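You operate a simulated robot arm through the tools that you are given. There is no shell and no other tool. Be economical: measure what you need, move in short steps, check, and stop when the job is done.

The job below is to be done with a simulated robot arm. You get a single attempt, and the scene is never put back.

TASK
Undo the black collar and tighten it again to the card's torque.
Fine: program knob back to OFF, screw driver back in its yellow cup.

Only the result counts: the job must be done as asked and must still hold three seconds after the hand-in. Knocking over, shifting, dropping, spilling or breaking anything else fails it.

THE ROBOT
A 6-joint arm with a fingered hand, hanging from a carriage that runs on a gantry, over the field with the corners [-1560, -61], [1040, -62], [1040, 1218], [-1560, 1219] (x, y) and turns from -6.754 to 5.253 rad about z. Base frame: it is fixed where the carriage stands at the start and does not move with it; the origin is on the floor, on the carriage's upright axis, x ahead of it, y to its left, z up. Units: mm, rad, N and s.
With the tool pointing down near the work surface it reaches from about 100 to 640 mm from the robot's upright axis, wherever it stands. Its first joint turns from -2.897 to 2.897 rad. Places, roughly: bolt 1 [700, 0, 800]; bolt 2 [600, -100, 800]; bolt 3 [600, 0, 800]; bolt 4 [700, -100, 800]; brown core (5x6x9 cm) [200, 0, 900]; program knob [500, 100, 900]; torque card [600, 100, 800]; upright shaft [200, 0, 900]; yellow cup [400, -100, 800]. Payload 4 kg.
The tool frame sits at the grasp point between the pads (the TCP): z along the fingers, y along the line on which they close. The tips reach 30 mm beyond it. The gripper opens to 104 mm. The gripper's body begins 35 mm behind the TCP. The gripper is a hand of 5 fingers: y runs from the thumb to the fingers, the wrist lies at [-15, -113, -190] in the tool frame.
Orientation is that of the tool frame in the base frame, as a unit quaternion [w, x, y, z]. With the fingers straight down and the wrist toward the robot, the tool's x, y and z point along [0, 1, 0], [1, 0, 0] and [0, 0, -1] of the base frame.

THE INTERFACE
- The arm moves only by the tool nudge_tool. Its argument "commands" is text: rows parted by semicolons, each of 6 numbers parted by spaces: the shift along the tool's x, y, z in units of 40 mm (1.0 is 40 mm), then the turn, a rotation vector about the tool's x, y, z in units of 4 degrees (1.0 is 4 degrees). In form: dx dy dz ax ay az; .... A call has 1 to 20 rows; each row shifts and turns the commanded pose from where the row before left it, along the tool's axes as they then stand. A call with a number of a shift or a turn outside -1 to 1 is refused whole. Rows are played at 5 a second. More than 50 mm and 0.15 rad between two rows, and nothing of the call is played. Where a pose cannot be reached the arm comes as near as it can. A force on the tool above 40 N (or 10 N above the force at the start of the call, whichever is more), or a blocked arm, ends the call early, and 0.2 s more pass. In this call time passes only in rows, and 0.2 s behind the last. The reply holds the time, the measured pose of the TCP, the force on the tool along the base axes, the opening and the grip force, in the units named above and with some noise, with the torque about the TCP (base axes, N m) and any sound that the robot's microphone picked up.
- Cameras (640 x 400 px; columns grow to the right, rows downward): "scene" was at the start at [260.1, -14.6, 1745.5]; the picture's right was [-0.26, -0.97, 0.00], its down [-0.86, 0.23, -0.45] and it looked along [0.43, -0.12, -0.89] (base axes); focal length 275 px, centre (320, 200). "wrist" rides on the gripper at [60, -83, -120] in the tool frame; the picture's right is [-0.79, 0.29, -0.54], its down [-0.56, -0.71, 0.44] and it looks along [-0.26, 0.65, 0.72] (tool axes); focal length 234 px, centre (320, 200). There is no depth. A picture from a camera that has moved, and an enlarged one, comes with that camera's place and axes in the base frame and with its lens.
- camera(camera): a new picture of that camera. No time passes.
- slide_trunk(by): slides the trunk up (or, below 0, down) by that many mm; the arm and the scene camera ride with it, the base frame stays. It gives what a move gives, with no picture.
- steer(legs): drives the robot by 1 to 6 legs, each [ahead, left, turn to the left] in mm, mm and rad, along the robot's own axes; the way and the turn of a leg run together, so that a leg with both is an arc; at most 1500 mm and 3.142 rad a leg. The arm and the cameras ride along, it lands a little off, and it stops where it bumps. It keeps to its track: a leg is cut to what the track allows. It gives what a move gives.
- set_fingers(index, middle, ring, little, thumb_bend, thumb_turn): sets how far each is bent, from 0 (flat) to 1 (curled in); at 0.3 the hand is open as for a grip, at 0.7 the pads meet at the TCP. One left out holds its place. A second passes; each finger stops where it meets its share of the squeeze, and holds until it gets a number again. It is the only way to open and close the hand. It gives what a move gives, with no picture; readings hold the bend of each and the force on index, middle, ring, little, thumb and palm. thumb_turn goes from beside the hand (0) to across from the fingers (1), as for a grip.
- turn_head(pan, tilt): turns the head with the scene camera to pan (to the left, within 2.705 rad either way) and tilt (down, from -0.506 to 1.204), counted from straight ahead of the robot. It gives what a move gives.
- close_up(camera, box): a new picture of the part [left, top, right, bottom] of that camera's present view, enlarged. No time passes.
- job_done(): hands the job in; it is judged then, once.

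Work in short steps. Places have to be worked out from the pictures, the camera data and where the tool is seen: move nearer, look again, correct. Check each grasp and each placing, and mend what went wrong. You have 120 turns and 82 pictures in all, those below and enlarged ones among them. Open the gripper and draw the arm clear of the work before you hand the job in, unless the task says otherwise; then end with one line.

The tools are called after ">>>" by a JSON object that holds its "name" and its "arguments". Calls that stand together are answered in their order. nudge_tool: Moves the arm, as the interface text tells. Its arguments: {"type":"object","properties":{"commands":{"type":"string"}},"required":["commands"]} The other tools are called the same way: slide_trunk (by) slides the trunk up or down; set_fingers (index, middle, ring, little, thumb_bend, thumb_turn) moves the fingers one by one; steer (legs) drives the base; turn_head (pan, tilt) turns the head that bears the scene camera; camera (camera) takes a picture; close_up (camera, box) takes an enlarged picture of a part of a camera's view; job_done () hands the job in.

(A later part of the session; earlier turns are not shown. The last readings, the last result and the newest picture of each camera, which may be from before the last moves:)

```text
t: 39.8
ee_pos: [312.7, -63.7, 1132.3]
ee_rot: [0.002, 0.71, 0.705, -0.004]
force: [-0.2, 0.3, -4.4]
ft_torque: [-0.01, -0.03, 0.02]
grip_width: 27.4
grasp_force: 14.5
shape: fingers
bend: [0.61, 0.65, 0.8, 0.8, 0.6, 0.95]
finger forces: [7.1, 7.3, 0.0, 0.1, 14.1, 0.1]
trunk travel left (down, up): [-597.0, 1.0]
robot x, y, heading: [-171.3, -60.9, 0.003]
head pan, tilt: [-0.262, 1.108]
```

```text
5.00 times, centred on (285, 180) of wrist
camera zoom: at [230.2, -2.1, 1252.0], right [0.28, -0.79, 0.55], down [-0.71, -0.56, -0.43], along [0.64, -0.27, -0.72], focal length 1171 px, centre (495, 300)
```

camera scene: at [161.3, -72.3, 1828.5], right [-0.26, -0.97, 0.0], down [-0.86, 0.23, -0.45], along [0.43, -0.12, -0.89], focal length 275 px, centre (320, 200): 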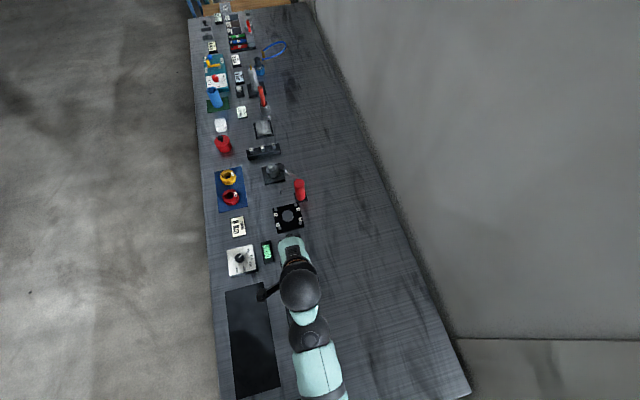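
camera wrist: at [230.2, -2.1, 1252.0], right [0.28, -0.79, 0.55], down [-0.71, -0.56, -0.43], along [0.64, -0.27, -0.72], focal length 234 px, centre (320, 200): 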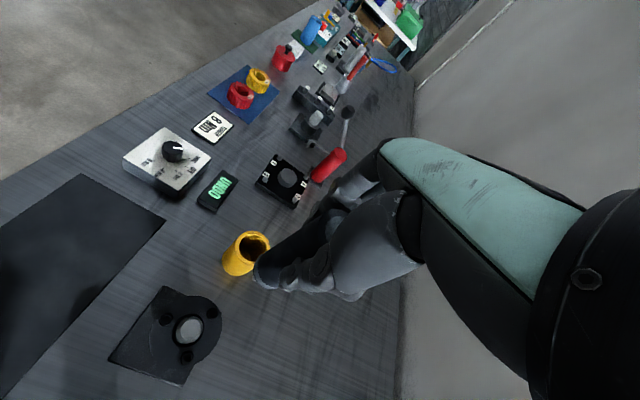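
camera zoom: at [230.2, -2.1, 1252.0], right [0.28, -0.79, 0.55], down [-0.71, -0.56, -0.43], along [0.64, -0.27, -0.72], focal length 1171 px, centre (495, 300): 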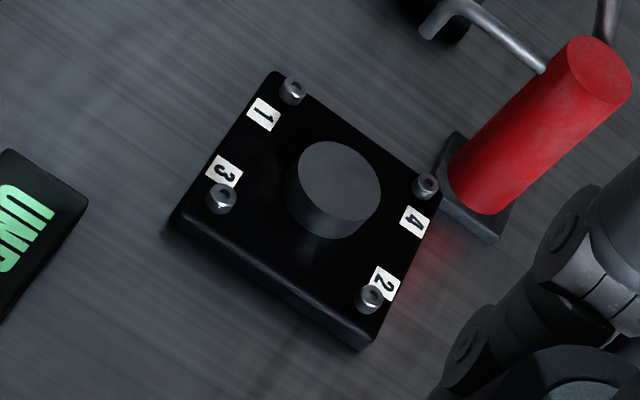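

The collar has three socket-head screws: I compute them at A (250,-9.5), B (270,-44), C (231,-44), heads at z≈975, around the shaft at (250,-32). I lift slightly, then drive to hover the bit over A.

>>> {"name": "nudge_tool", "arguments": {"commands": "0 0 -0.4 0 0 0"}}

>>> {"name": "steer", "arguments": {"legs": [[-62, 52, 0]]}}

>>> {"name": "camera", "arguments": {"camera": "wrist"}}

```text
t: 40.2
ee_pos: [312.8, -62.8, 1148.8]
ee_rot: [0.001, 0.71, 0.704, -0.004]
force: [-0.6, 0.3, -4.3]
ft_torque: [-0.02, -0.04, -0.05]
grip_width: 27.5
grasp_force: 13.8
shape: fingers
bend: [0.61, 0.65, 0.8, 0.8, 0.6, 0.95]
finger forces: [7.1, 7.3, 0.0, 0.1, 14.0, 0.0]
trunk travel left (down, up): [-597.0, 1.0]
robot x, y, heading: [-175.0, -55.3, -0.003]
head pan, tilt: [-0.262, 1.108]
```

```text
t: 41.3
ee_pos: [253.2, -11.6, 1148.6]
ee_rot: [0.001, 0.71, 0.704, -0.004]
force: [0.5, -0.2, -4.5]
ft_torque: [0.0, -0.03, 0.03]
grip_width: 27.4
grasp_force: 14.6
shape: fingers
bend: [0.61, 0.65, 0.8, 0.8, 0.6, 0.95]
finger forces: [7.1, 7.3, 0.1, 0.0, 13.9, 0.0]
trunk travel left (down, up): [-597.0, 1.0]
robot x, y, heading: [-236.2, -6.0, 0.001]
head pan, tilt: [-0.262, 1.108]
```

```text
46 pictures are left
camera wrist: at [169.3, 49.1, 1267.8], right [0.28, -0.79, 0.55], down [-0.71, -0.56, -0.43], along [0.64, -0.27, -0.72], focal length 234 px, centre (320, 200)
```

wrist: 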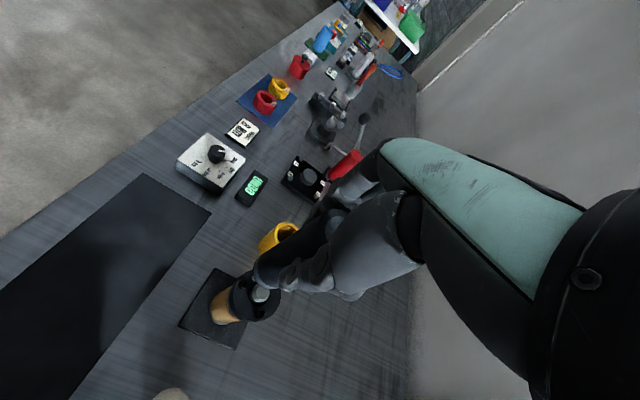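

>>> {"name": "close_up", "arguments": {"camera": "wrist", "box": [215, 245, 295, 325]}}

```text
5.00 times, centred on (255, 285) of wrist
camera zoom: at [169.3, 49.1, 1267.8], right [0.28, -0.79, 0.55], down [-0.71, -0.56, -0.43], along [0.64, -0.27, -0.72], focal length 1171 px, centre (645, -225)
```

zoom: 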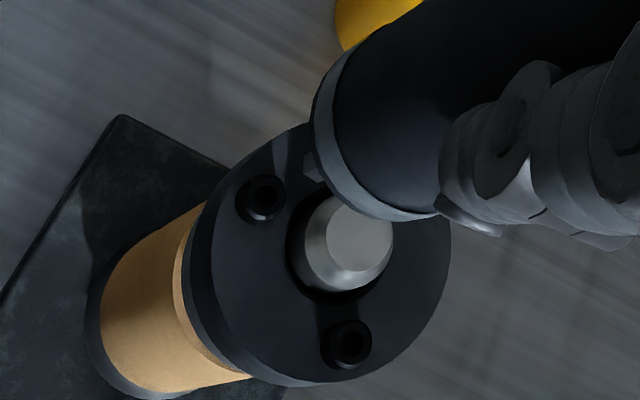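

Bit lies under the TCP, about 145 mm below. I shift to (251,-9.7) and descend 18 mm, then look.

>>> {"name": "nudge_tool", "arguments": {"commands": "0.045 -0.05 0.25 0 0 0; 0 0 0.2 0 0 0"}}

>>> {"name": "close_up", "arguments": {"camera": "wrist", "box": [215, 245, 295, 325]}}

```text
t: 41.9
ee_pos: [249.5, -10.9, 1130.6]
ee_rot: [0.001, 0.71, 0.705, -0.004]
force: [1.4, -0.5, -4.3]
ft_torque: [-0.02, -0.04, 0.01]
grip_width: 27.6
grasp_force: 14.2
shape: fingers
bend: [0.61, 0.65, 0.8, 0.8, 0.6, 0.95]
finger forces: [7.2, 7.3, 0.0, 0.0, 13.8, 0.0]
trunk travel left (down, up): [-597.0, 1.0]
robot x, y, heading: [-235.4, -4.7, 0.002]
head pan, tilt: [-0.262, 1.108]
```

```text
5.00 times, centred on (255, 285) of wrist
camera zoom: at [167.1, 51.0, 1249.8], right [0.28, -0.79, 0.55], down [-0.71, -0.56, -0.43], along [0.64, -0.27, -0.72], focal length 1171 px, centre (645, -225)
```

zoom: 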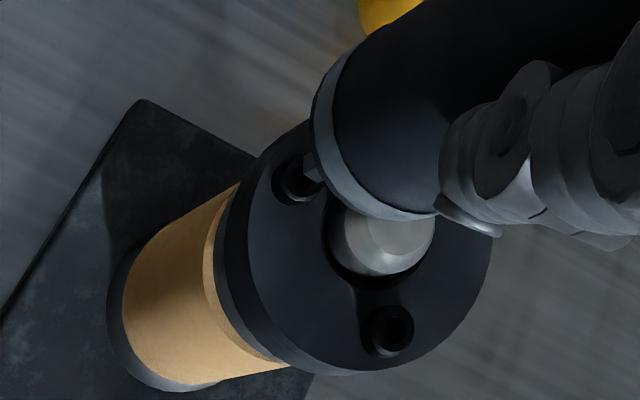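

The screw closes on the bit along the descent line; I go down 8 mm and then press gently.

>>> {"name": "nudge_tool", "arguments": {"commands": "0 0 0.1 0 0 0; 0 0 0.1 0 0 0; 0 0 0.05 0 0 0; 0 0 0.05 0 0 0; 0 0 0.05 0 0 0"}}

>>> {"name": "close_up", "arguments": {"camera": "wrist", "box": [215, 225, 315, 325]}}

```text
t: 43.1
ee_pos: [252.7, -11.5, 1118.4]
ee_rot: [0.004, 0.71, 0.704, -0.001]
force: [-0.8, 0.8, 18.8]
ft_torque: [0.14, 0.26, -0.02]
grip_width: 27.2
grasp_force: 15.6
shape: fingers
bend: [0.61, 0.65, 0.8, 0.8, 0.6, 0.95]
finger forces: [8.0, 7.9, 0.1, 0.1, 16.0, 0.0]
trunk travel left (down, up): [-597.0, 1.0]
robot x, y, heading: [-235.8, -4.8, -0.001]
head pan, tilt: [-0.262, 1.108]
```

```text
4.00 times, centred on (265, 275) of wrist
camera zoom: at [169.1, 50.8, 1237.9], right [0.28, -0.79, 0.55], down [-0.71, -0.56, -0.43], along [0.65, -0.27, -0.71], focal length 937 px, centre (540, -100)
```

zoom: 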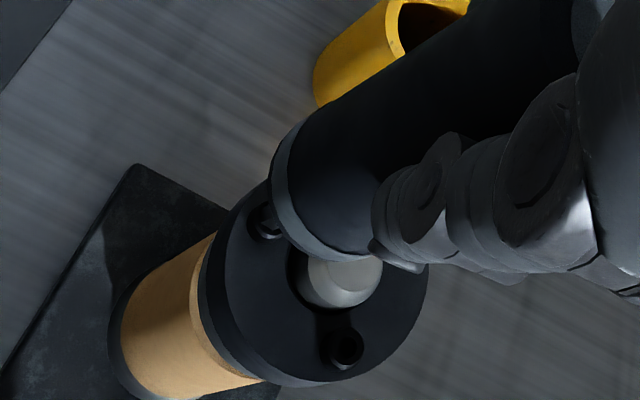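

Contact at ~23 N but no sound of driving. I zoom in on the bit and screw.

>>> {"name": "close_up", "arguments": {"camera": "wrist", "box": [240, 240, 280, 265]}}

```text
16.00 times, centred on (260, 252) of wrist
camera zoom: at [169.1, 50.8, 1237.9], right [0.28, -0.79, 0.55], down [-0.71, -0.56, -0.43], along [0.65, -0.27, -0.71], focal length 3747 px, centre (1280, -640)
```

zoom: 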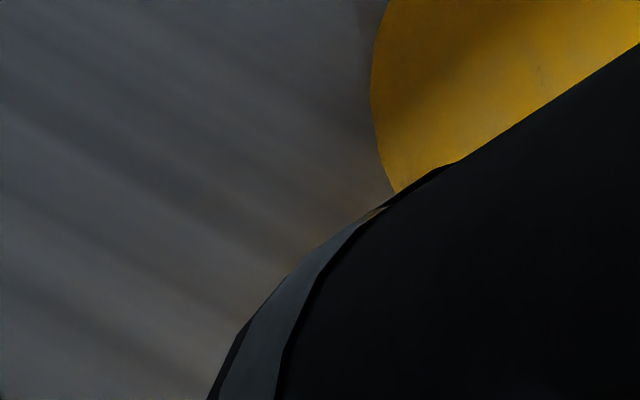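

>>> {"name": "close_up", "arguments": {"camera": "wrist", "box": [237, 268, 269, 288]}}

```text
16.00 times, centred on (253, 278) of wrist
camera zoom: at [169.1, 50.8, 1237.9], right [0.28, -0.79, 0.55], down [-0.71, -0.56, -0.43], along [0.65, -0.27, -0.71], focal length 3747 px, centre (1392, -1048)
```

zoom: 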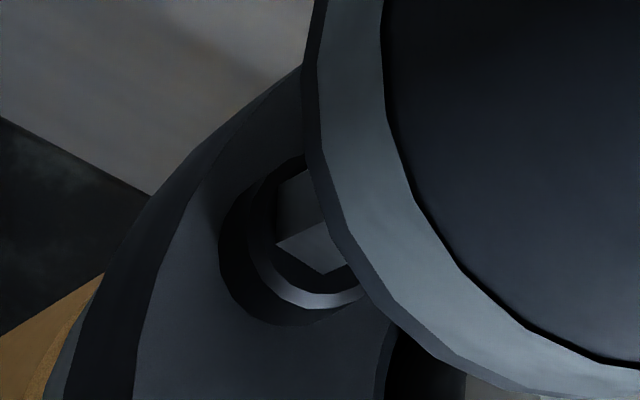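

The bit is centred in the socket ring. I press a bit harder.

>>> {"name": "nudge_tool", "arguments": {"commands": "0 0 0.04 0 0 0; 0 0 0.04 0 0 0; 0 0 0 0 0 0; 0 0 0 0 0 0; 0 0 0 0 0 0"}}

```text
t: 44.3
ee_pos: [252.8, -11.0, 1116.6]
ee_rot: [0.003, 0.71, 0.704, -0.001]
force: [0.8, 0.1, 33.0]
ft_torque: [0.12, 0.15, 0.04]
grip_width: 27.0
grasp_force: 18.0
shape: fingers
bend: [0.62, 0.65, 0.8, 0.8, 0.6, 0.95]
finger forces: [9.5, 10.1, 0.0, 0.1, 17.5, 0.0]
trunk travel left (down, up): [-597.0, 1.0]
robot x, y, heading: [-235.1, -5.7, -0.003]
head pan, tilt: [-0.262, 1.108]
```

No driving sound yet. I look at the bit again after pressing.

>>> {"name": "close_up", "arguments": {"camera": "wrist", "box": [237, 266, 269, 286]}}

>>> {"name": "close_up", "arguments": {"camera": "wrist", "box": [240, 200, 400, 300]}}

```text
16.00 times, centred on (253, 276) of wrist
camera zoom: at [169.5, 50.9, 1234.6], right [0.28, -0.79, 0.55], down [-0.71, -0.56, -0.43], along [0.65, -0.27, -0.71], focal length 3747 px, centre (1392, -1016)
```

zoom: 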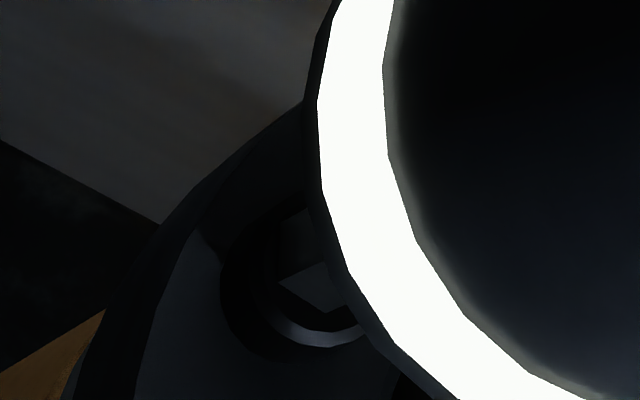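

```text
4.00 times, centred on (320, 250) of wrist
camera zoom: at [169.5, 50.9, 1234.6], right [0.28, -0.79, 0.55], down [-0.71, -0.56, -0.43], along [0.65, -0.27, -0.71], focal length 937 px, centre (320, 0)
```

zoom: 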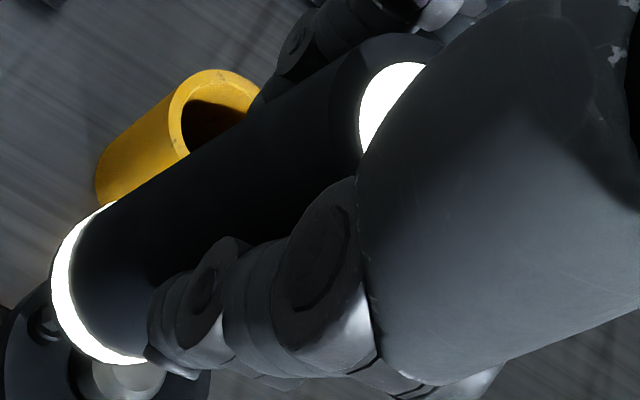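

The driver's light ring came on white: it is reacting. I hold the pressure for a couple of seconds and look again.

>>> {"name": "nudge_tool", "arguments": {"commands": "0 0 0 0 0 0; 0 0 0 0 0 0; 0 0 0 0 0 0; 0 0 0 0 0 0; 0 0 0 0 0 0; 0 0 0 0 0 0; 0 0 0 0 0 0; 0 0 0 0 0 0; 0 0 0 0 0 0; 0 0 0 0 0 0"}}

>>> {"name": "close_up", "arguments": {"camera": "wrist", "box": [190, 200, 350, 300]}}

```text
t: 46.5
ee_pos: [251.9, -11.2, 1115.5]
ee_rot: [0.004, 0.71, 0.704, -0.001]
force: [0.1, 0.3, 32.0]
ft_torque: [0.05, 0.1, 0.02]
grip_width: 27.0
grasp_force: 18.2
shape: fingers
bend: [0.62, 0.65, 0.8, 0.8, 0.6, 0.95]
finger forces: [9.4, 9.9, 0.1, 0.0, 17.5, 0.0]
trunk travel left (down, up): [-597.0, 1.0]
robot x, y, heading: [-237.8, -6.3, -0.001]
head pan, tilt: [-0.262, 1.108]
```

```text
4.00 times, centred on (270, 250) of wrist
camera zoom: at [169.3, 50.9, 1234.4], right [0.28, -0.79, 0.55], down [-0.71, -0.56, -0.43], along [0.65, -0.27, -0.71], focal length 937 px, centre (520, 0)
```

zoom: 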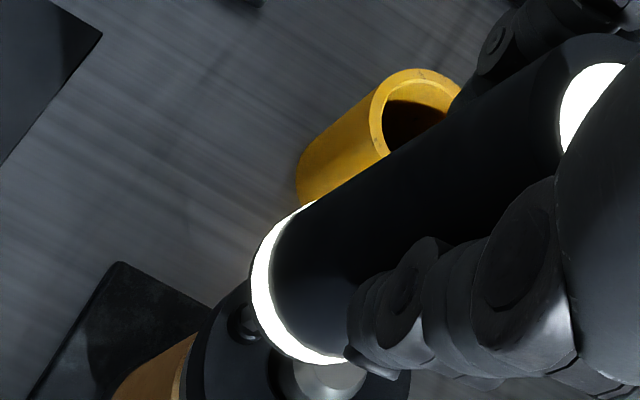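

The light is steady. I lift 16 mm and see whether the screw has come up and the light changes.

>>> {"name": "nudge_tool", "arguments": {"commands": "0 0 -0.2 0 0 0; 0 0 -0.3 0 0 0"}}

>>> {"name": "close_up", "arguments": {"camera": "wrist", "box": [200, 245, 280, 295]}}

```text
t: 47.1
ee_pos: [246.8, -11.4, 1130.5]
ee_rot: [0.0, 0.71, 0.704, -0.006]
force: [-0.6, -1.3, -4.6]
ft_torque: [-0.01, -0.04, -0.01]
grip_width: 27.5
grasp_force: 14.4
shape: fingers
bend: [0.62, 0.66, 0.8, 0.8, 0.6, 0.95]
finger forces: [7.0, 7.3, 0.1, 0.1, 13.5, 0.0]
trunk travel left (down, up): [-597.0, 1.0]
robot x, y, heading: [-234.5, -8.8, -0.0]
head pan, tilt: [-0.262, 1.108]
```

```text
8.00 times, centred on (240, 270) of wrist
camera zoom: at [165.7, 50.9, 1250.7], right [0.29, -0.79, 0.55], down [-0.71, -0.56, -0.43], along [0.64, -0.27, -0.72], focal length 1873 px, centre (960, -360)
```

zoom: 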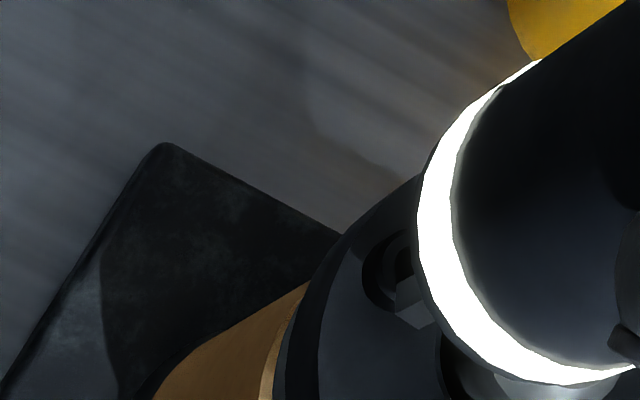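

The light stays on (latched). I lift over the shaft and move to screw B at TCP (272,-45).

>>> {"name": "nudge_tool", "arguments": {"commands": "0 0 -0.5 0 0 0; -0.45 0.33 0 0 0 0; -0.4 0.3 0 0 0 0; 0 0 0 0 0 0"}}

>>> {"name": "close_up", "arguments": {"camera": "wrist", "box": [170, 225, 290, 325]}}

```text
t: 48.1
ee_pos: [273.9, -45.3, 1153.4]
ee_rot: [0.001, 0.71, 0.704, -0.003]
force: [0.4, -0.3, -4.6]
ft_torque: [0.02, -0.04, 0.0]
grip_width: 27.4
grasp_force: 13.9
shape: fingers
bend: [0.62, 0.66, 0.8, 0.8, 0.6, 0.95]
finger forces: [6.8, 7.3, 0.1, 0.0, 13.5, 0.0]
trunk travel left (down, up): [-597.0, 1.0]
robot x, y, heading: [-234.5, -6.3, -0.003]
head pan, tilt: [-0.262, 1.108]
```

```text
4.00 times, centred on (230, 275) of wrist
camera zoom: at [191.9, 16.6, 1272.5], right [0.28, -0.79, 0.55], down [-0.71, -0.56, -0.43], along [0.64, -0.27, -0.72], focal length 937 px, centre (680, -100)
```

zoom: 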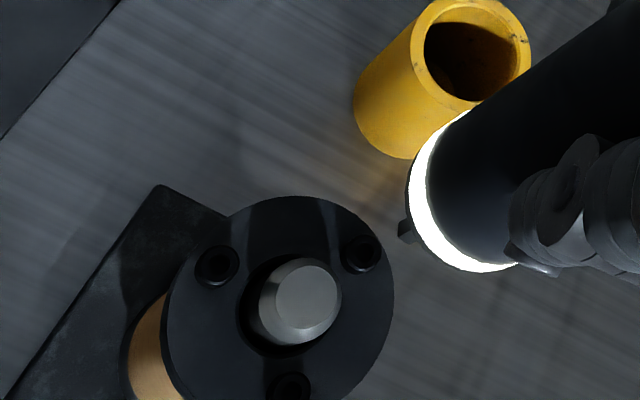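

Bit is right above screw B (within 1 mm). I descend and press.

>>> {"name": "nudge_tool", "arguments": {"commands": "0.02 -0.02 0.35 0 0 0; 0 0 0.35 0 0 0; 0 0 0.1 0 0 0; 0 0 0.05 0 0 0; 0 0 0.05 0 0 0; 0 0 0 0 0 0"}}

>>> {"name": "close_up", "arguments": {"camera": "wrist", "box": [190, 225, 310, 325]}}

```text
t: 49.5
ee_pos: [276.0, -44.9, 1119.3]
ee_rot: [0.003, 0.711, 0.704, -0.001]
force: [-0.1, -0.2, 7.0]
ft_torque: [0.01, -0.03, 0.0]
grip_width: 27.2
grasp_force: 15.3
shape: fingers
bend: [0.62, 0.66, 0.8, 0.8, 0.6, 0.95]
finger forces: [7.1, 8.9, 0.0, 0.0, 14.7, 0.0]
trunk travel left (down, up): [-597.0, 1.0]
robot x, y, heading: [-233.2, -3.1, 0.001]
head pan, tilt: [-0.262, 1.108]
```

```text
4.00 times, centred on (250, 275) of wrist
camera zoom: at [192.3, 16.9, 1237.7], right [0.28, -0.79, 0.55], down [-0.71, -0.56, -0.43], along [0.65, -0.27, -0.72], focal length 937 px, centre (600, -100)
```

zoom: 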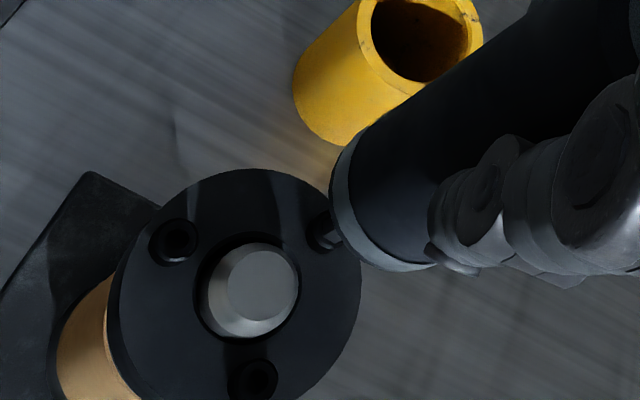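

The light reset on contact with B, so white means "done". I keep pressing on B to the same force and hold.

>>> {"name": "nudge_tool", "arguments": {"commands": "0 0 0.05 0 0 0; 0 0 0.03 0 0 0; 0 0 0 0 0 0; 0 0 0 0 0 0; 0 0 0 0 0 0"}}

>>> {"name": "close_up", "arguments": {"camera": "wrist", "box": [190, 225, 310, 325]}}

```text
t: 50.7
ee_pos: [277.2, -43.2, 1115.8]
ee_rot: [0.003, 0.71, 0.704, -0.002]
force: [0.4, 1.2, 27.9]
ft_torque: [0.07, 0.21, 0.0]
grip_width: 27.3
grasp_force: 17.9
shape: fingers
bend: [0.62, 0.66, 0.8, 0.8, 0.6, 0.95]
finger forces: [8.1, 10.8, 0.0, 0.1, 17.3, 0.0]
trunk travel left (down, up): [-597.0, 1.0]
robot x, y, heading: [-235.1, -6.0, 0.0]
head pan, tilt: [-0.262, 1.108]
```

```text
4.00 times, centred on (250, 275) of wrist
camera zoom: at [193.6, 17.1, 1235.3], right [0.28, -0.79, 0.55], down [-0.71, -0.56, -0.43], along [0.65, -0.27, -0.71], focal length 937 px, centre (600, -100)
```

zoom: 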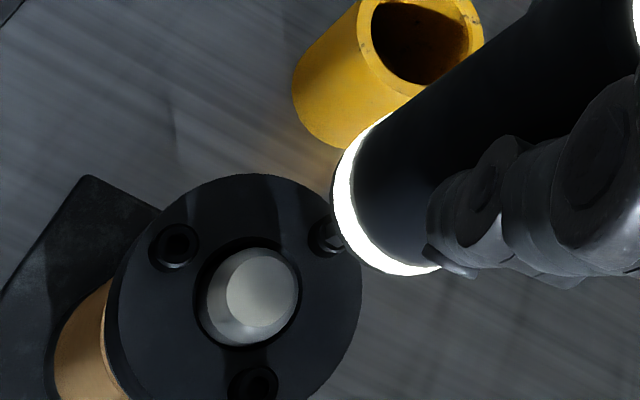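

B is done. I lift 26 mm and move over to screw C (39.5 mm toward -x).

>>> {"name": "nudge_tool", "arguments": {"commands": "0 0 -0.4 0 0 0; 0 0 -0.35 0 0 0; 0 -0.5 0 0 0 0; 0 -0.49 0 0 0 0; 0 0 0 0 0 0"}}

>>> {"name": "close_up", "arguments": {"camera": "wrist", "box": [200, 225, 320, 325]}}

```text
t: 51.9
ee_pos: [234.2, -42.6, 1144.1]
ee_rot: [0.001, 0.71, 0.704, -0.004]
force: [0.7, 0.5, -4.1]
ft_torque: [0.01, -0.07, 0.06]
grip_width: 27.3
grasp_force: 14.1
shape: fingers
bend: [0.62, 0.66, 0.8, 0.8, 0.6, 0.95]
finger forces: [6.8, 7.5, 0.0, 0.1, 13.6, 0.0]
trunk travel left (down, up): [-597.0, 1.0]
robot x, y, heading: [-234.5, -7.7, -0.004]
head pan, tilt: [-0.262, 1.108]
```

```text
4.00 times, centred on (260, 275) of wrist
camera zoom: at [151.4, 18.0, 1262.9], right [0.28, -0.79, 0.55], down [-0.71, -0.56, -0.43], along [0.64, -0.27, -0.72], focal length 937 px, centre (560, -100)
```

zoom: 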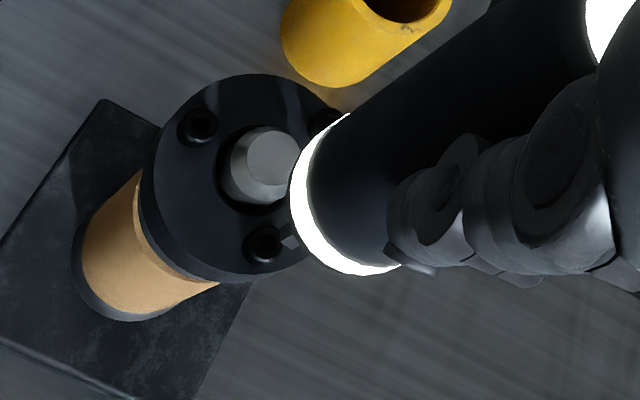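

>>> {"name": "close_up", "arguments": {"camera": "wrist", "box": [230, 272, 270, 297]}}

```text
16.00 times, centred on (250, 284) of wrist
camera zoom: at [151.4, 18.0, 1262.9], right [0.28, -0.79, 0.55], down [-0.71, -0.56, -0.43], along [0.64, -0.27, -0.72], focal length 3747 px, centre (1440, -1152)
```

zoom: 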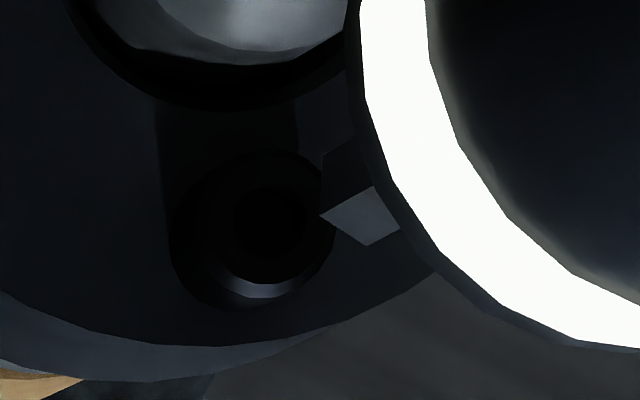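

The bit is about 2 mm short in x over screw C. I correct +2.2 mm in x, +0.5 in y and descend onto it.

>>> {"name": "nudge_tool", "arguments": {"commands": "0.012 0.055 0.2 0 0 0; 0 0 0.25 0 0 0; 0 0 0.1 0 0 0; 0 0 0.05 0 0 0; 0 0 0 0 0 0"}}

>>> {"name": "close_up", "arguments": {"camera": "wrist", "box": [230, 268, 270, 293]}}

```text
t: 53.1
ee_pos: [236.7, -43.8, 1121.5]
ee_rot: [0.001, 0.71, 0.704, -0.003]
force: [-0.4, 0.8, -4.7]
ft_torque: [0.01, -0.01, 0.04]
grip_width: 27.4
grasp_force: 13.9
shape: fingers
bend: [0.62, 0.66, 0.8, 0.8, 0.6, 0.95]
finger forces: [6.9, 7.5, 0.0, 0.0, 13.6, 0.0]
trunk travel left (down, up): [-597.0, 1.0]
robot x, y, heading: [-236.0, -4.3, 0.006]
head pan, tilt: [-0.262, 1.108]
```

```text
16.00 times, centred on (250, 280) of wrist
camera zoom: at [154.1, 17.9, 1239.5], right [0.28, -0.79, 0.55], down [-0.71, -0.56, -0.43], along [0.64, -0.27, -0.72], focal length 3747 px, centre (1440, -1088)
```

zoom: 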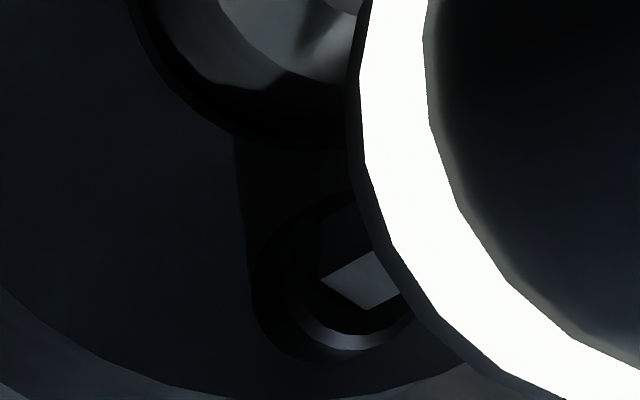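

The bit sits over socket C. I press down.

>>> {"name": "nudge_tool", "arguments": {"commands": "0 0 0.07 0 0 0; 0 0 0.05 0 0 0; 0 0 0.05 0 0 0; 0 0 0.03 0 0 0; 0 0 0 0 0 0; 0 0 0 0 0 0; 0 0 0 0 0 0"}}

>>> {"name": "close_up", "arguments": {"camera": "wrist", "box": [200, 225, 320, 325]}}

```text
t: 54.7
ee_pos: [239.2, -45.1, 1115.1]
ee_rot: [0.004, 0.709, 0.705, -0.001]
force: [-0.7, 0.4, 31.5]
ft_torque: [0.15, 0.29, 0.01]
grip_width: 27.0
grasp_force: 17.9
shape: fingers
bend: [0.63, 0.66, 0.8, 0.8, 0.6, 0.94]
finger forces: [7.7, 10.1, 0.0, 0.0, 18.4, 0.0]
trunk travel left (down, up): [-597.0, 1.0]
robot x, y, heading: [-233.8, -7.7, -0.004]
head pan, tilt: [-0.262, 1.108]
```

```text
4.00 times, centred on (260, 275) of wrist
camera zoom: at [156.3, 17.8, 1233.9], right [0.28, -0.79, 0.55], down [-0.71, -0.56, -0.43], along [0.65, -0.27, -0.71], focal length 937 px, centre (560, -100)
```

zoom: 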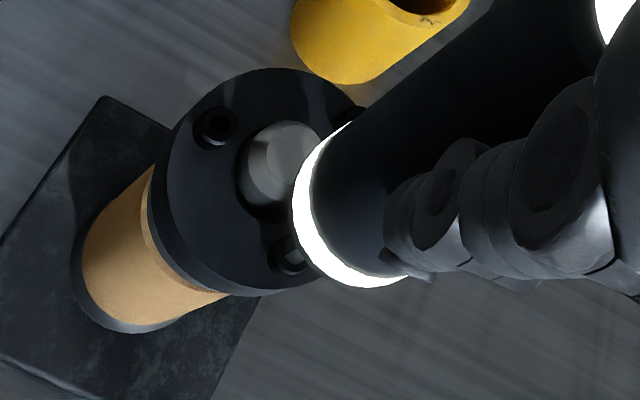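

White is on, but to be sure it isn't latched from B, I lift 5 mm, touch lightly again and check that the light resets.

>>> {"name": "nudge_tool", "arguments": {"commands": "0 0 -0.2 0 0 0; 0 0 -0.07 0 0 0; 0 0 0.08 0 0 0; 0 0 0.06 0 0 0"}}

>>> {"name": "close_up", "arguments": {"camera": "wrist", "box": [200, 225, 320, 325]}}

```text
t: 55.7
ee_pos: [238.4, -43.4, 1118.0]
ee_rot: [0.001, 0.71, 0.704, -0.003]
force: [-1.3, 0.5, 2.2]
ft_torque: [0.02, 0.18, 0.0]
grip_width: 27.3
grasp_force: 14.3
shape: fingers
bend: [0.63, 0.66, 0.8, 0.8, 0.6, 0.94]
finger forces: [6.6, 7.4, 0.0, 0.0, 14.4, 0.1]
trunk travel left (down, up): [-597.0, 1.0]
robot x, y, heading: [-232.2, -13.7, -0.004]
head pan, tilt: [-0.262, 1.108]
```

```text
4.00 times, centred on (260, 275) of wrist
camera zoom: at [154.1, 18.2, 1237.0], right [0.28, -0.79, 0.55], down [-0.71, -0.56, -0.43], along [0.64, -0.27, -0.72], focal length 937 px, centre (560, -100)
```

zoom: 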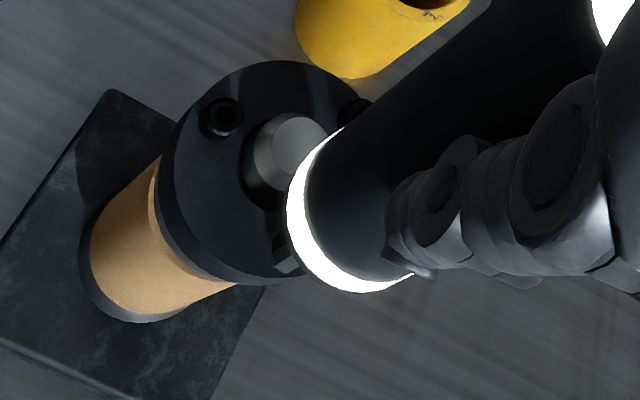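

Still lit at a light touch (7 N). I press to about 12 N, where B had reset, and look, then go on to full pressure.

>>> {"name": "nudge_tool", "arguments": {"commands": "0 0 0.04 0 0 0; 0 0 0 0 0 0"}}

>>> {"name": "close_up", "arguments": {"camera": "wrist", "box": [230, 265, 270, 290]}}

>>> {"name": "nudge_tool", "arguments": {"commands": "0 0 0.04 0 0 0; 0 0 0.04 0 0 0; 0 0 0 0 0 0; 0 0 0 0 0 0"}}

```text
t: 56.3
ee_pos: [237.0, -42.3, 1117.1]
ee_rot: [0.003, 0.71, 0.704, -0.003]
force: [-0.4, 1.1, 8.9]
ft_torque: [0.09, 0.3, -0.01]
grip_width: 27.4
grasp_force: 14.4
shape: fingers
bend: [0.63, 0.66, 0.8, 0.8, 0.6, 0.94]
finger forces: [6.6, 7.7, 0.1, 0.1, 15.2, 0.0]
trunk travel left (down, up): [-597.0, 1.0]
robot x, y, heading: [-231.8, -4.1, 0.002]
head pan, tilt: [-0.262, 1.108]
```

```text
16.00 times, centred on (250, 278) of wrist
camera zoom: at [154.9, 18.2, 1236.2], right [0.28, -0.79, 0.55], down [-0.71, -0.56, -0.43], along [0.64, -0.27, -0.72], focal length 3747 px, centre (1440, -1040)
```

zoom: 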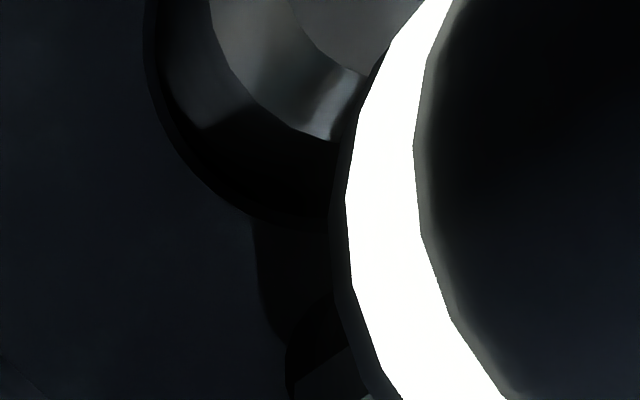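

```text
t: 57.3
ee_pos: [238.5, -43.8, 1115.5]
ee_rot: [0.003, 0.71, 0.705, -0.002]
force: [-1.0, 0.7, 27.0]
ft_torque: [0.19, 0.45, -0.03]
grip_width: 27.3
grasp_force: 17.3
shape: fingers
bend: [0.63, 0.66, 0.8, 0.8, 0.6, 0.94]
finger forces: [7.0, 9.1, 0.0, 0.1, 18.4, 0.1]
trunk travel left (down, up): [-597.0, 1.0]
robot x, y, heading: [-234.2, -4.6, 0.003]
head pan, tilt: [-0.262, 1.108]
```

>>> {"name": "close_up", "arguments": {"camera": "wrist", "box": [226, 268, 274, 298]}}

```text
13.33 times, centred on (250, 283) of wrist
camera zoom: at [155.9, 18.5, 1233.6], right [0.28, -0.79, 0.55], down [-0.71, -0.56, -0.43], along [0.65, -0.27, -0.71], focal length 3122 px, centre (1253, -907)
```

zoom: 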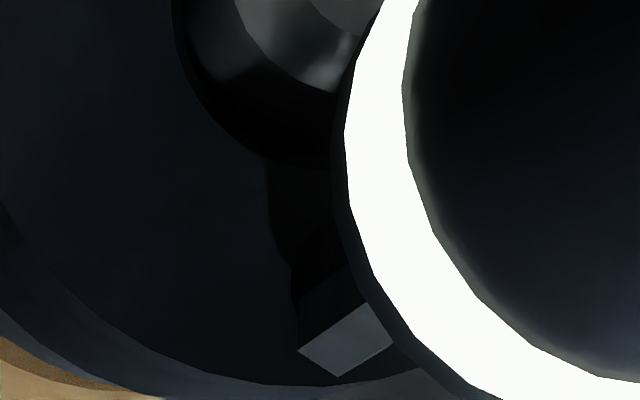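

The bit has slid off screw C: the driver has tilted in the grip. I lift 25 mm and measure the tilt.

>>> {"name": "nudge_tool", "arguments": {"commands": "0 0 -0.3 0 0 0; 0 0 -0.35 0 0 0; 0 0 0 0 0 0"}}

>>> {"name": "close_up", "arguments": {"camera": "wrist", "box": [220, 225, 350, 310]}}

```text
t: 58.1
ee_pos: [236.7, -43.1, 1139.2]
ee_rot: [0.001, 0.71, 0.704, -0.004]
force: [-0.6, -0.8, -3.8]
ft_torque: [-0.04, -0.04, 0.0]
grip_width: 27.4
grasp_force: 14.2
shape: fingers
bend: [0.63, 0.66, 0.8, 0.8, 0.6, 0.94]
finger forces: [7.0, 7.6, 0.0, 0.1, 13.3, 0.0]
trunk travel left (down, up): [-597.0, 1.0]
robot x, y, heading: [-236.1, -6.6, 0.006]
head pan, tilt: [-0.262, 1.108]
```

```text
4.71 times, centred on (285, 268) of wrist
camera zoom: at [153.3, 18.1, 1257.6], right [0.29, -0.79, 0.55], down [-0.71, -0.56, -0.43], along [0.64, -0.27, -0.72], focal length 1102 px, centre (485, -118)
```

zoom: 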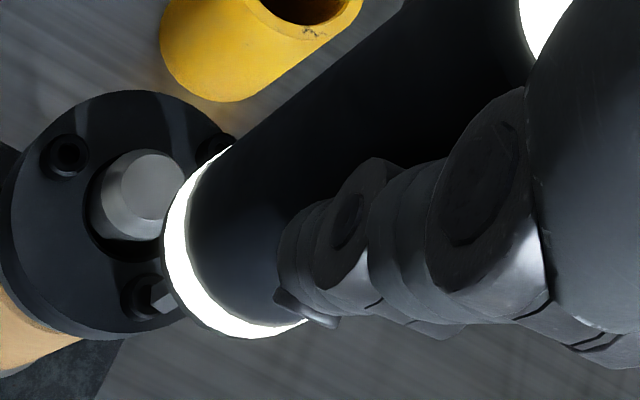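

The driver has tilted ~4.5° with its tip toward -x. I counter-rotate the tool about its x-axis so that the driver is vertical, and re-centre over C.

>>> {"name": "nudge_tool", "arguments": {"commands": "0 0 0 -0.55 0 0; 0 -0.1 0 -0.55 0 0; 0 0 0 0 0 0"}}

>>> {"name": "close_up", "arguments": {"camera": "wrist", "box": [210, 250, 290, 310]}}

```text
t: 58.9
ee_pos: [232.1, -44.4, 1137.9]
ee_rot: [0.029, 0.71, 0.703, 0.023]
force: [0.4, 1.1, -5.1]
ft_torque: [-0.02, -0.04, -0.01]
grip_width: 27.5
grasp_force: 14.1
shape: fingers
bend: [0.63, 0.66, 0.8, 0.8, 0.6, 0.94]
finger forces: [6.9, 7.5, 0.0, 0.1, 13.6, 0.0]
trunk travel left (down, up): [-597.0, 1.0]
robot x, y, heading: [-231.9, -7.5, 0.0]
head pan, tilt: [-0.262, 1.108]
```

```text
6.67 times, centred on (250, 280) of wrist
camera zoom: at [140.8, 18.3, 1250.9], right [0.24, -0.79, 0.57], down [-0.68, -0.56, -0.48], along [0.7, -0.27, -0.67], focal length 1561 px, centre (787, -333)
```

zoom: 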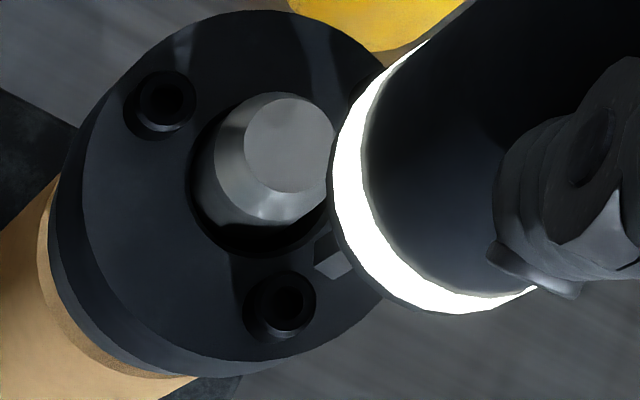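

C is at (231,-45.4), bit is ~4.5 mm too far +x. I correct and descend 12 mm vertically, then check.

>>> {"name": "nudge_tool", "arguments": {"commands": "0.01 -0.105 0 0 0 0; 0 -0.023 0.3 0 0 0; 0 0 0 0 0 0"}}

>>> {"name": "close_up", "arguments": {"camera": "wrist", "box": [220, 262, 284, 302]}}

```text
t: 59.7
ee_pos: [228.7, -42.3, 1124.6]
ee_rot: [0.028, 0.709, 0.704, 0.024]
force: [0.3, -0.4, -3.4]
ft_torque: [-0.03, -0.04, 0.01]
grip_width: 27.3
grasp_force: 14.2
shape: fingers
bend: [0.63, 0.66, 0.8, 0.8, 0.6, 0.94]
finger forces: [6.7, 7.6, 0.0, 0.0, 13.6, 0.1]
trunk travel left (down, up): [-597.0, 1.0]
robot x, y, heading: [-231.3, -9.2, -0.001]
head pan, tilt: [-0.262, 1.108]
```

```text
10.00 times, centred on (252, 282) of wrist
camera zoom: at [136.3, 18.9, 1238.5], right [0.24, -0.79, 0.57], down [-0.68, -0.56, -0.48], along [0.7, -0.27, -0.67], focal length 2342 px, centre (1000, -620)
```

zoom: 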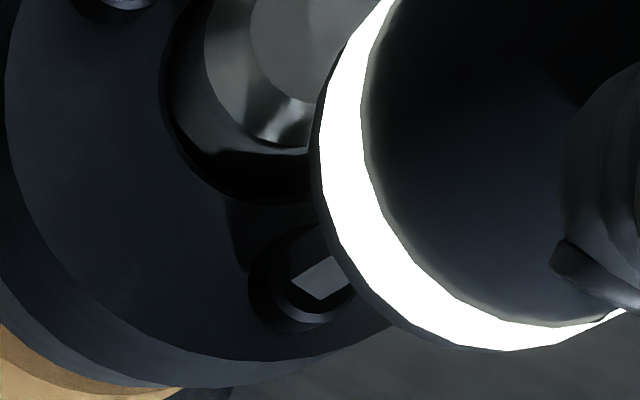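

Bit lines up with socket C. I descend and press gently.

>>> {"name": "nudge_tool", "arguments": {"commands": "0 -0.008 0.1 0 0 0; 0 -0.004 0.05 0 0 0; 0 -0.004 0.05 0 0 0; 0 0 0 0 0 0"}}

>>> {"name": "close_up", "arguments": {"camera": "wrist", "box": [220, 262, 284, 302]}}

```text
t: 60.7
ee_pos: [228.0, -42.8, 1117.1]
ee_rot: [0.029, 0.709, 0.705, 0.024]
force: [0.4, -0.7, -2.9]
ft_torque: [0.02, -0.02, -0.02]
grip_width: 27.6
grasp_force: 14.3
shape: fingers
bend: [0.63, 0.66, 0.8, 0.8, 0.6, 0.94]
finger forces: [6.8, 7.6, 0.0, 0.0, 13.6, 0.1]
trunk travel left (down, up): [-597.0, 1.0]
robot x, y, heading: [-236.3, -5.5, 0.002]
head pan, tilt: [-0.262, 1.108]
```

```text
10.00 times, centred on (252, 282) of wrist
camera zoom: at [136.9, 18.9, 1230.7], right [0.24, -0.79, 0.57], down [-0.68, -0.56, -0.48], along [0.7, -0.27, -0.67], focal length 2342 px, centre (1000, -620)
```

zoom: 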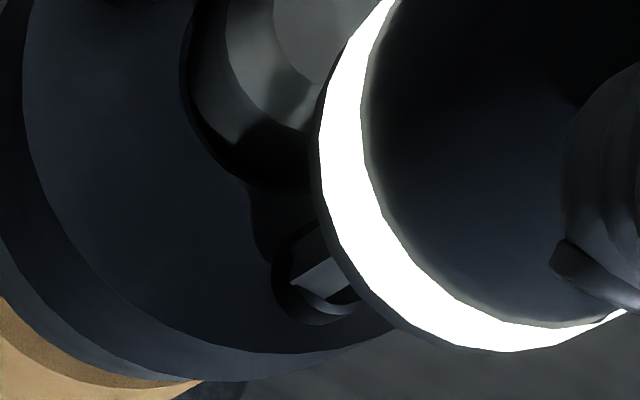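

Nearly in, but the bit sits ~2 mm off toward the image's left. I correct by (+2.2,-1.5) mm and lower further.

>>> {"name": "nudge_tool", "arguments": {"commands": "-0.038 0.05 0 0 0 0; 0 -0.004 0.05 0 0 0; 0 0 0.03 0 0 0; 0 0 0 0 0 0"}}

>>> {"name": "close_up", "arguments": {"camera": "wrist", "box": [220, 262, 284, 302]}}

```text
t: 61.7
ee_pos: [231.2, -44.5, 1117.1]
ee_rot: [0.03, 0.709, 0.704, 0.025]
force: [-2.2, 0.5, 13.7]
ft_torque: [0.11, 0.3, 0.02]
grip_width: 27.4
grasp_force: 15.3
shape: fingers
bend: [0.63, 0.66, 0.8, 0.8, 0.6, 0.94]
finger forces: [6.6, 8.3, 0.0, 0.0, 16.0, 0.0]
trunk travel left (down, up): [-597.0, 1.0]
robot x, y, heading: [-233.9, -7.2, -0.005]
head pan, tilt: [-0.262, 1.108]
```

```text
10.00 times, centred on (252, 282) of wrist
camera zoom: at [139.9, 17.2, 1228.9], right [0.24, -0.79, 0.57], down [-0.67, -0.56, -0.49], along [0.7, -0.27, -0.66], focal length 2342 px, centre (1000, -620)
```

zoom: 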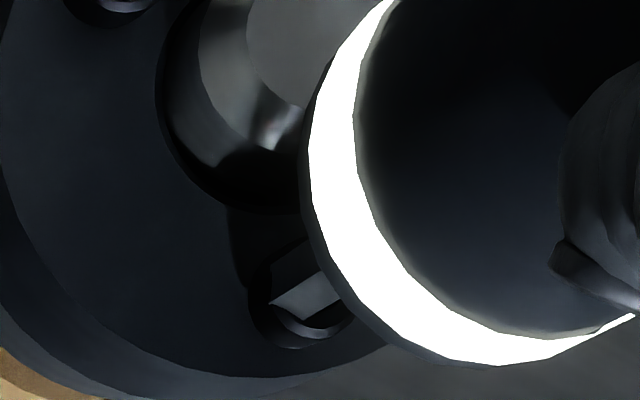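

The bit is on the head rim, about 1.3 mm off to the image-left. I lift slightly, shift, and press again.

>>> {"name": "nudge_tool", "arguments": {"commands": "0 0 -0.1 0 0 0; -0.035 0.028 0 0 0 0; 0 0 0.08 0 0 0; 0 0 0.04 0 0 0; 0 0 0 0 0 0"}}

>>> {"name": "close_up", "arguments": {"camera": "wrist", "box": [220, 262, 284, 302]}}

```text
t: 62.9
ee_pos: [232.9, -47.3, 1116.0]
ee_rot: [0.03, 0.709, 0.704, 0.025]
force: [-3.1, 0.2, 16.3]
ft_torque: [0.14, 0.36, 0.0]
grip_width: 27.4
grasp_force: 15.8
shape: fingers
bend: [0.63, 0.66, 0.8, 0.8, 0.6, 0.94]
finger forces: [6.8, 8.3, 0.1, 0.0, 16.7, 0.0]
trunk travel left (down, up): [-597.0, 1.0]
robot x, y, heading: [-230.5, -2.7, -0.007]
head pan, tilt: [-0.262, 1.108]
```

```text
10.00 times, centred on (252, 282) of wrist
camera zoom: at [141.3, 15.6, 1228.5], right [0.24, -0.79, 0.57], down [-0.67, -0.56, -0.49], along [0.7, -0.27, -0.66], focal length 2342 px, centre (1000, -620)
```

zoom: 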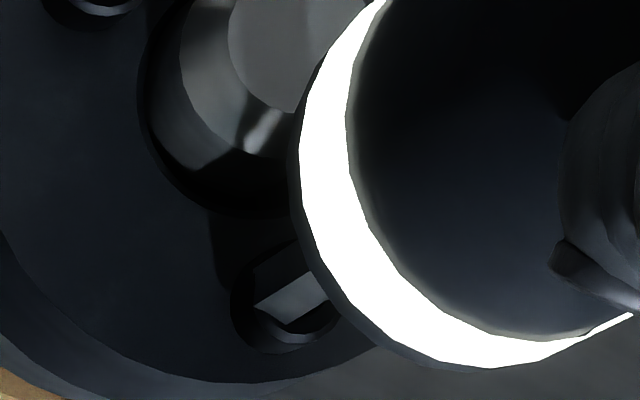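

The bit and screw head moved together in the image, so the bit is caught in the socket. I press to full force.

>>> {"name": "nudge_tool", "arguments": {"commands": "0 0 0.05 0 0 0; 0 0 0.05 0 0 0; 0 0 0.04 0 0 0; 0 0 0 0 0 0; 0 0 0 0 0 0"}}

>>> {"name": "close_up", "arguments": {"camera": "wrist", "box": [220, 262, 284, 302]}}

```text
t: 64.1
ee_pos: [234.1, -46.5, 1113.0]
ee_rot: [0.032, 0.709, 0.704, 0.026]
force: [-3.1, -0.9, 37.7]
ft_torque: [0.12, 0.43, 0.05]
grip_width: 27.2
grasp_force: 19.1
shape: fingers
bend: [0.63, 0.72, 0.8, 0.8, 0.6, 0.94]
finger forces: [7.3, 11.2, 0.0, 0.0, 20.1, 0.0]
trunk travel left (down, up): [-597.0, 1.0]
robot x, y, heading: [-236.2, -4.2, -0.001]
head pan, tilt: [-0.262, 1.108]
```

```text
10.00 times, centred on (252, 282) of wrist
camera zoom: at [142.5, 15.5, 1224.2], right [0.24, -0.79, 0.57], down [-0.67, -0.56, -0.49], along [0.7, -0.27, -0.66], focal length 2342 px, centre (1000, -620)
```

zoom: 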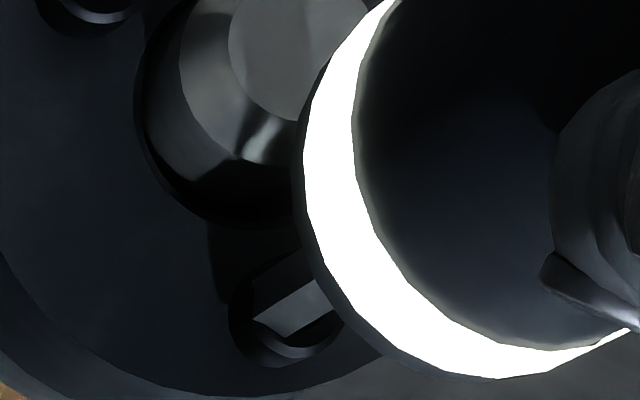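

C is seated and the light stays white, where an undone screw would have reset it: all three are undone. Now I lift and drive back to the cup to park the driver.

>>> {"name": "nudge_tool", "arguments": {"commands": "0 -0.03 -0.4 0 0 0; 0 -0.03 -0.4 0 0 0; 0 0 -0.1 0 0 0"}}

>>> {"name": "steer", "arguments": {"legs": [[154, -17, 0]]}}

>>> {"name": "close_up", "arguments": {"camera": "wrist", "box": [180, 200, 372, 320]}}

```text
t: 64.9
ee_pos: [226.3, -45.7, 1143.3]
ee_rot: [0.028, 0.71, 0.704, 0.022]
force: [0.0, -0.1, -4.0]
ft_torque: [0.01, -0.03, 0.0]
grip_width: 27.3
grasp_force: 13.8
shape: fingers
bend: [0.63, 0.66, 0.8, 0.8, 0.6, 0.94]
finger forces: [6.4, 8.0, 0.1, 0.1, 13.3, 0.0]
trunk travel left (down, up): [-597.0, 1.0]
robot x, y, heading: [-236.8, -6.8, -0.002]
head pan, tilt: [-0.262, 1.108]
```

```text
t: 66.3
ee_pos: [380.8, -63.5, 1144.3]
ee_rot: [0.029, 0.71, 0.703, 0.024]
force: [0.5, 1.0, -5.5]
ft_torque: [-0.03, -0.02, 0.0]
grip_width: 27.6
grasp_force: 14.0
shape: fingers
bend: [0.63, 0.66, 0.8, 0.8, 0.6, 0.94]
finger forces: [6.4, 7.9, 0.0, 0.0, 13.4, 0.1]
trunk travel left (down, up): [-597.0, 1.0]
robot x, y, heading: [-81.6, -24.4, -0.002]
head pan, tilt: [-0.262, 1.108]
```

```text
3.33 times, centred on (276, 260) of wrist
camera zoom: at [288.4, -1.4, 1257.2], right [0.24, -0.79, 0.57], down [-0.68, -0.56, -0.48], along [0.7, -0.27, -0.67], focal length 781 px, centre (467, 0)
```

zoom: 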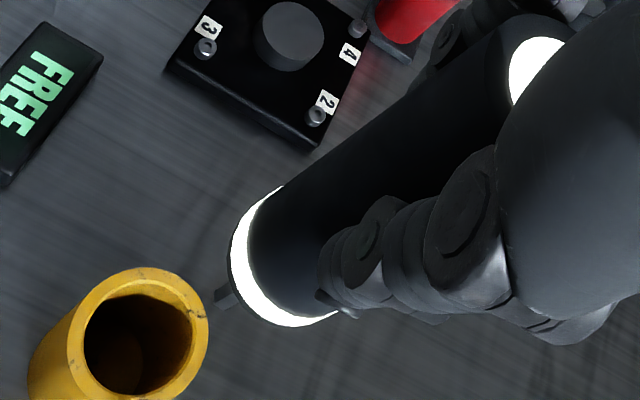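

The display reads FREE, confirming that the collar is undone. The driver tip is ~9 mm short in x of the cup centre (386,-59); I shift and descend to just above the rim.

>>> {"name": "nudge_tool", "arguments": {"commands": "0 0.22 0 0 0 0; 0 -0.075 1 0 0 0; 0 -0.06 0.8 0 0 0; 0 -0.01 0.2 0 0 0; 0 0 0 0 0 0"}}

>>> {"name": "close_up", "arguments": {"camera": "wrist", "box": [180, 200, 372, 320]}}

```text
t: 67.5
ee_pos: [388.1, -62.4, 1064.7]
ee_rot: [0.028, 0.71, 0.703, 0.023]
force: [-0.6, 0.4, -4.2]
ft_torque: [-0.02, -0.03, 0.02]
grip_width: 27.2
grasp_force: 14.2
shape: fingers
bend: [0.63, 0.66, 0.8, 0.8, 0.6, 0.94]
finger forces: [6.5, 7.9, 0.0, 0.1, 13.6, 0.1]
trunk travel left (down, up): [-597.0, 1.0]
robot x, y, heading: [-79.7, -23.1, -0.002]
head pan, tilt: [-0.262, 1.108]
```

```text
3.33 times, centred on (276, 260) of wrist
camera zoom: at [296.9, -2.3, 1177.5], right [0.24, -0.79, 0.57], down [-0.68, -0.56, -0.48], along [0.7, -0.27, -0.67], focal length 781 px, centre (467, 0)
```

zoom: 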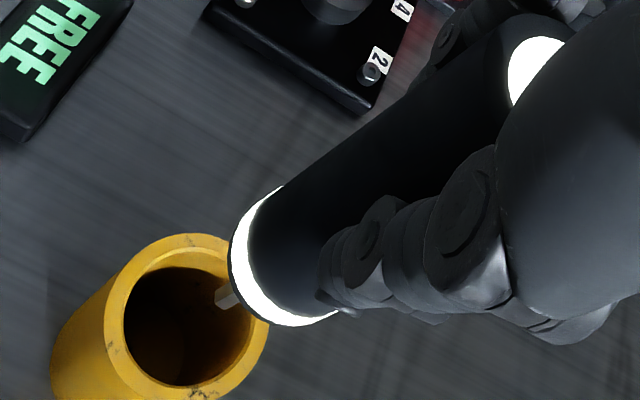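

The bit is within ~2 mm of the cup axis. Small correction, then down 80 mm into the cup.

>>> {"name": "nudge_tool", "arguments": {"commands": "0.04 -0.04 0 0 0 0; 0 -0.037 0.5 0 0 0; 0 -0.037 0.5 0 0 0; 0 -0.037 0.5 0 0 0; 0 -0.037 0.5 0 0 0; 0 0 0 0 0 0"}}

>>> {"name": "close_up", "arguments": {"camera": "wrist", "box": [180, 200, 372, 320]}}

```text
t: 68.9
ee_pos: [388.2, -62.7, 985.0]
ee_rot: [0.029, 0.71, 0.704, 0.023]
force: [0.8, -0.2, -4.6]
ft_torque: [-0.02, 0.03, 0.02]
grip_width: 27.3
grasp_force: 14.4
shape: fingers
bend: [0.63, 0.66, 0.8, 0.8, 0.6, 0.94]
finger forces: [6.5, 7.8, 0.1, 0.1, 13.4, 0.0]
trunk travel left (down, up): [-597.0, 1.0]
robot x, y, heading: [-82.5, -21.1, -0.003]
head pan, tilt: [-0.262, 1.108]
```

```text
3.33 times, centred on (276, 260) of wrist
camera zoom: at [295.9, -1.2, 1097.8], right [0.24, -0.79, 0.57], down [-0.68, -0.56, -0.48], along [0.7, -0.27, -0.67], focal length 781 px, centre (467, 0)
```

zoom: 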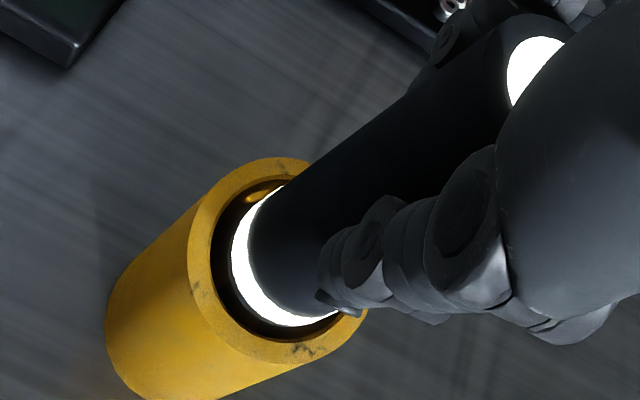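

It goes in cleanly. I lower the rest until it stands.

>>> {"name": "nudge_tool", "arguments": {"commands": "0 -0.037 0.5 0 0 0; 0 -0.02 0.3 0 0 0; 0 -0.01 0.1 0 0 0; 0 0 0.07 0 0 0; 0 0 0.07 0 0 0; 0 0 0 0 0 0"}}

>>> {"name": "close_up", "arguments": {"camera": "wrist", "box": [180, 200, 372, 320]}}

```text
t: 70.3
ee_pos: [387.9, -63.1, 943.4]
ee_rot: [0.029, 0.71, 0.703, 0.023]
force: [1.2, -0.8, -3.7]
ft_torque: [-0.04, -0.1, 0.0]
grip_width: 27.4
grasp_force: 14.6
shape: fingers
bend: [0.63, 0.66, 0.8, 0.8, 0.6, 0.94]
finger forces: [7.2, 8.7, 0.0, 0.0, 13.5, 0.0]
trunk travel left (down, up): [-597.0, 1.0]
robot x, y, heading: [-83.6, -24.0, 0.002]
head pan, tilt: [-0.262, 1.108]
```

```text
3.33 times, centred on (276, 260) of wrist
camera zoom: at [296.1, -1.4, 1055.7], right [0.24, -0.79, 0.57], down [-0.68, -0.56, -0.48], along [0.7, -0.27, -0.67], focal length 781 px, centre (467, 0)
```

zoom: 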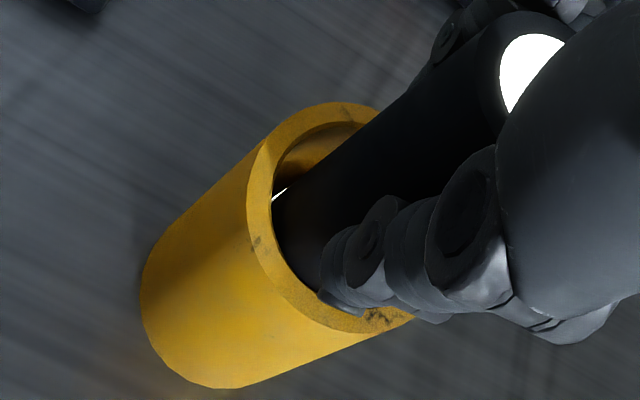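

A few more millimetres until contact is felt.

>>> {"name": "nudge_tool", "arguments": {"commands": "0.01 0.02 0.07 0 0 0; 0 0 0.05 0 0 0; 0 0 0.05 0 0 0; 0 0 0 0 0 0"}}

```text
t: 71.3
ee_pos: [393.2, -63.2, 938.4]
ee_rot: [0.031, 0.709, 0.704, 0.026]
force: [-1.9, 0.4, 23.9]
ft_torque: [0.11, 0.41, 0.02]
grip_width: 27.3
grasp_force: 17.3
shape: fingers
bend: [0.63, 0.66, 0.8, 0.8, 0.6, 0.94]
finger forces: [7.2, 9.7, 0.0, 0.1, 18.3, 0.0]
trunk travel left (down, up): [-597.0, 1.0]
robot x, y, heading: [-79.0, -23.4, -0.003]
head pan, tilt: [-0.262, 1.108]
```

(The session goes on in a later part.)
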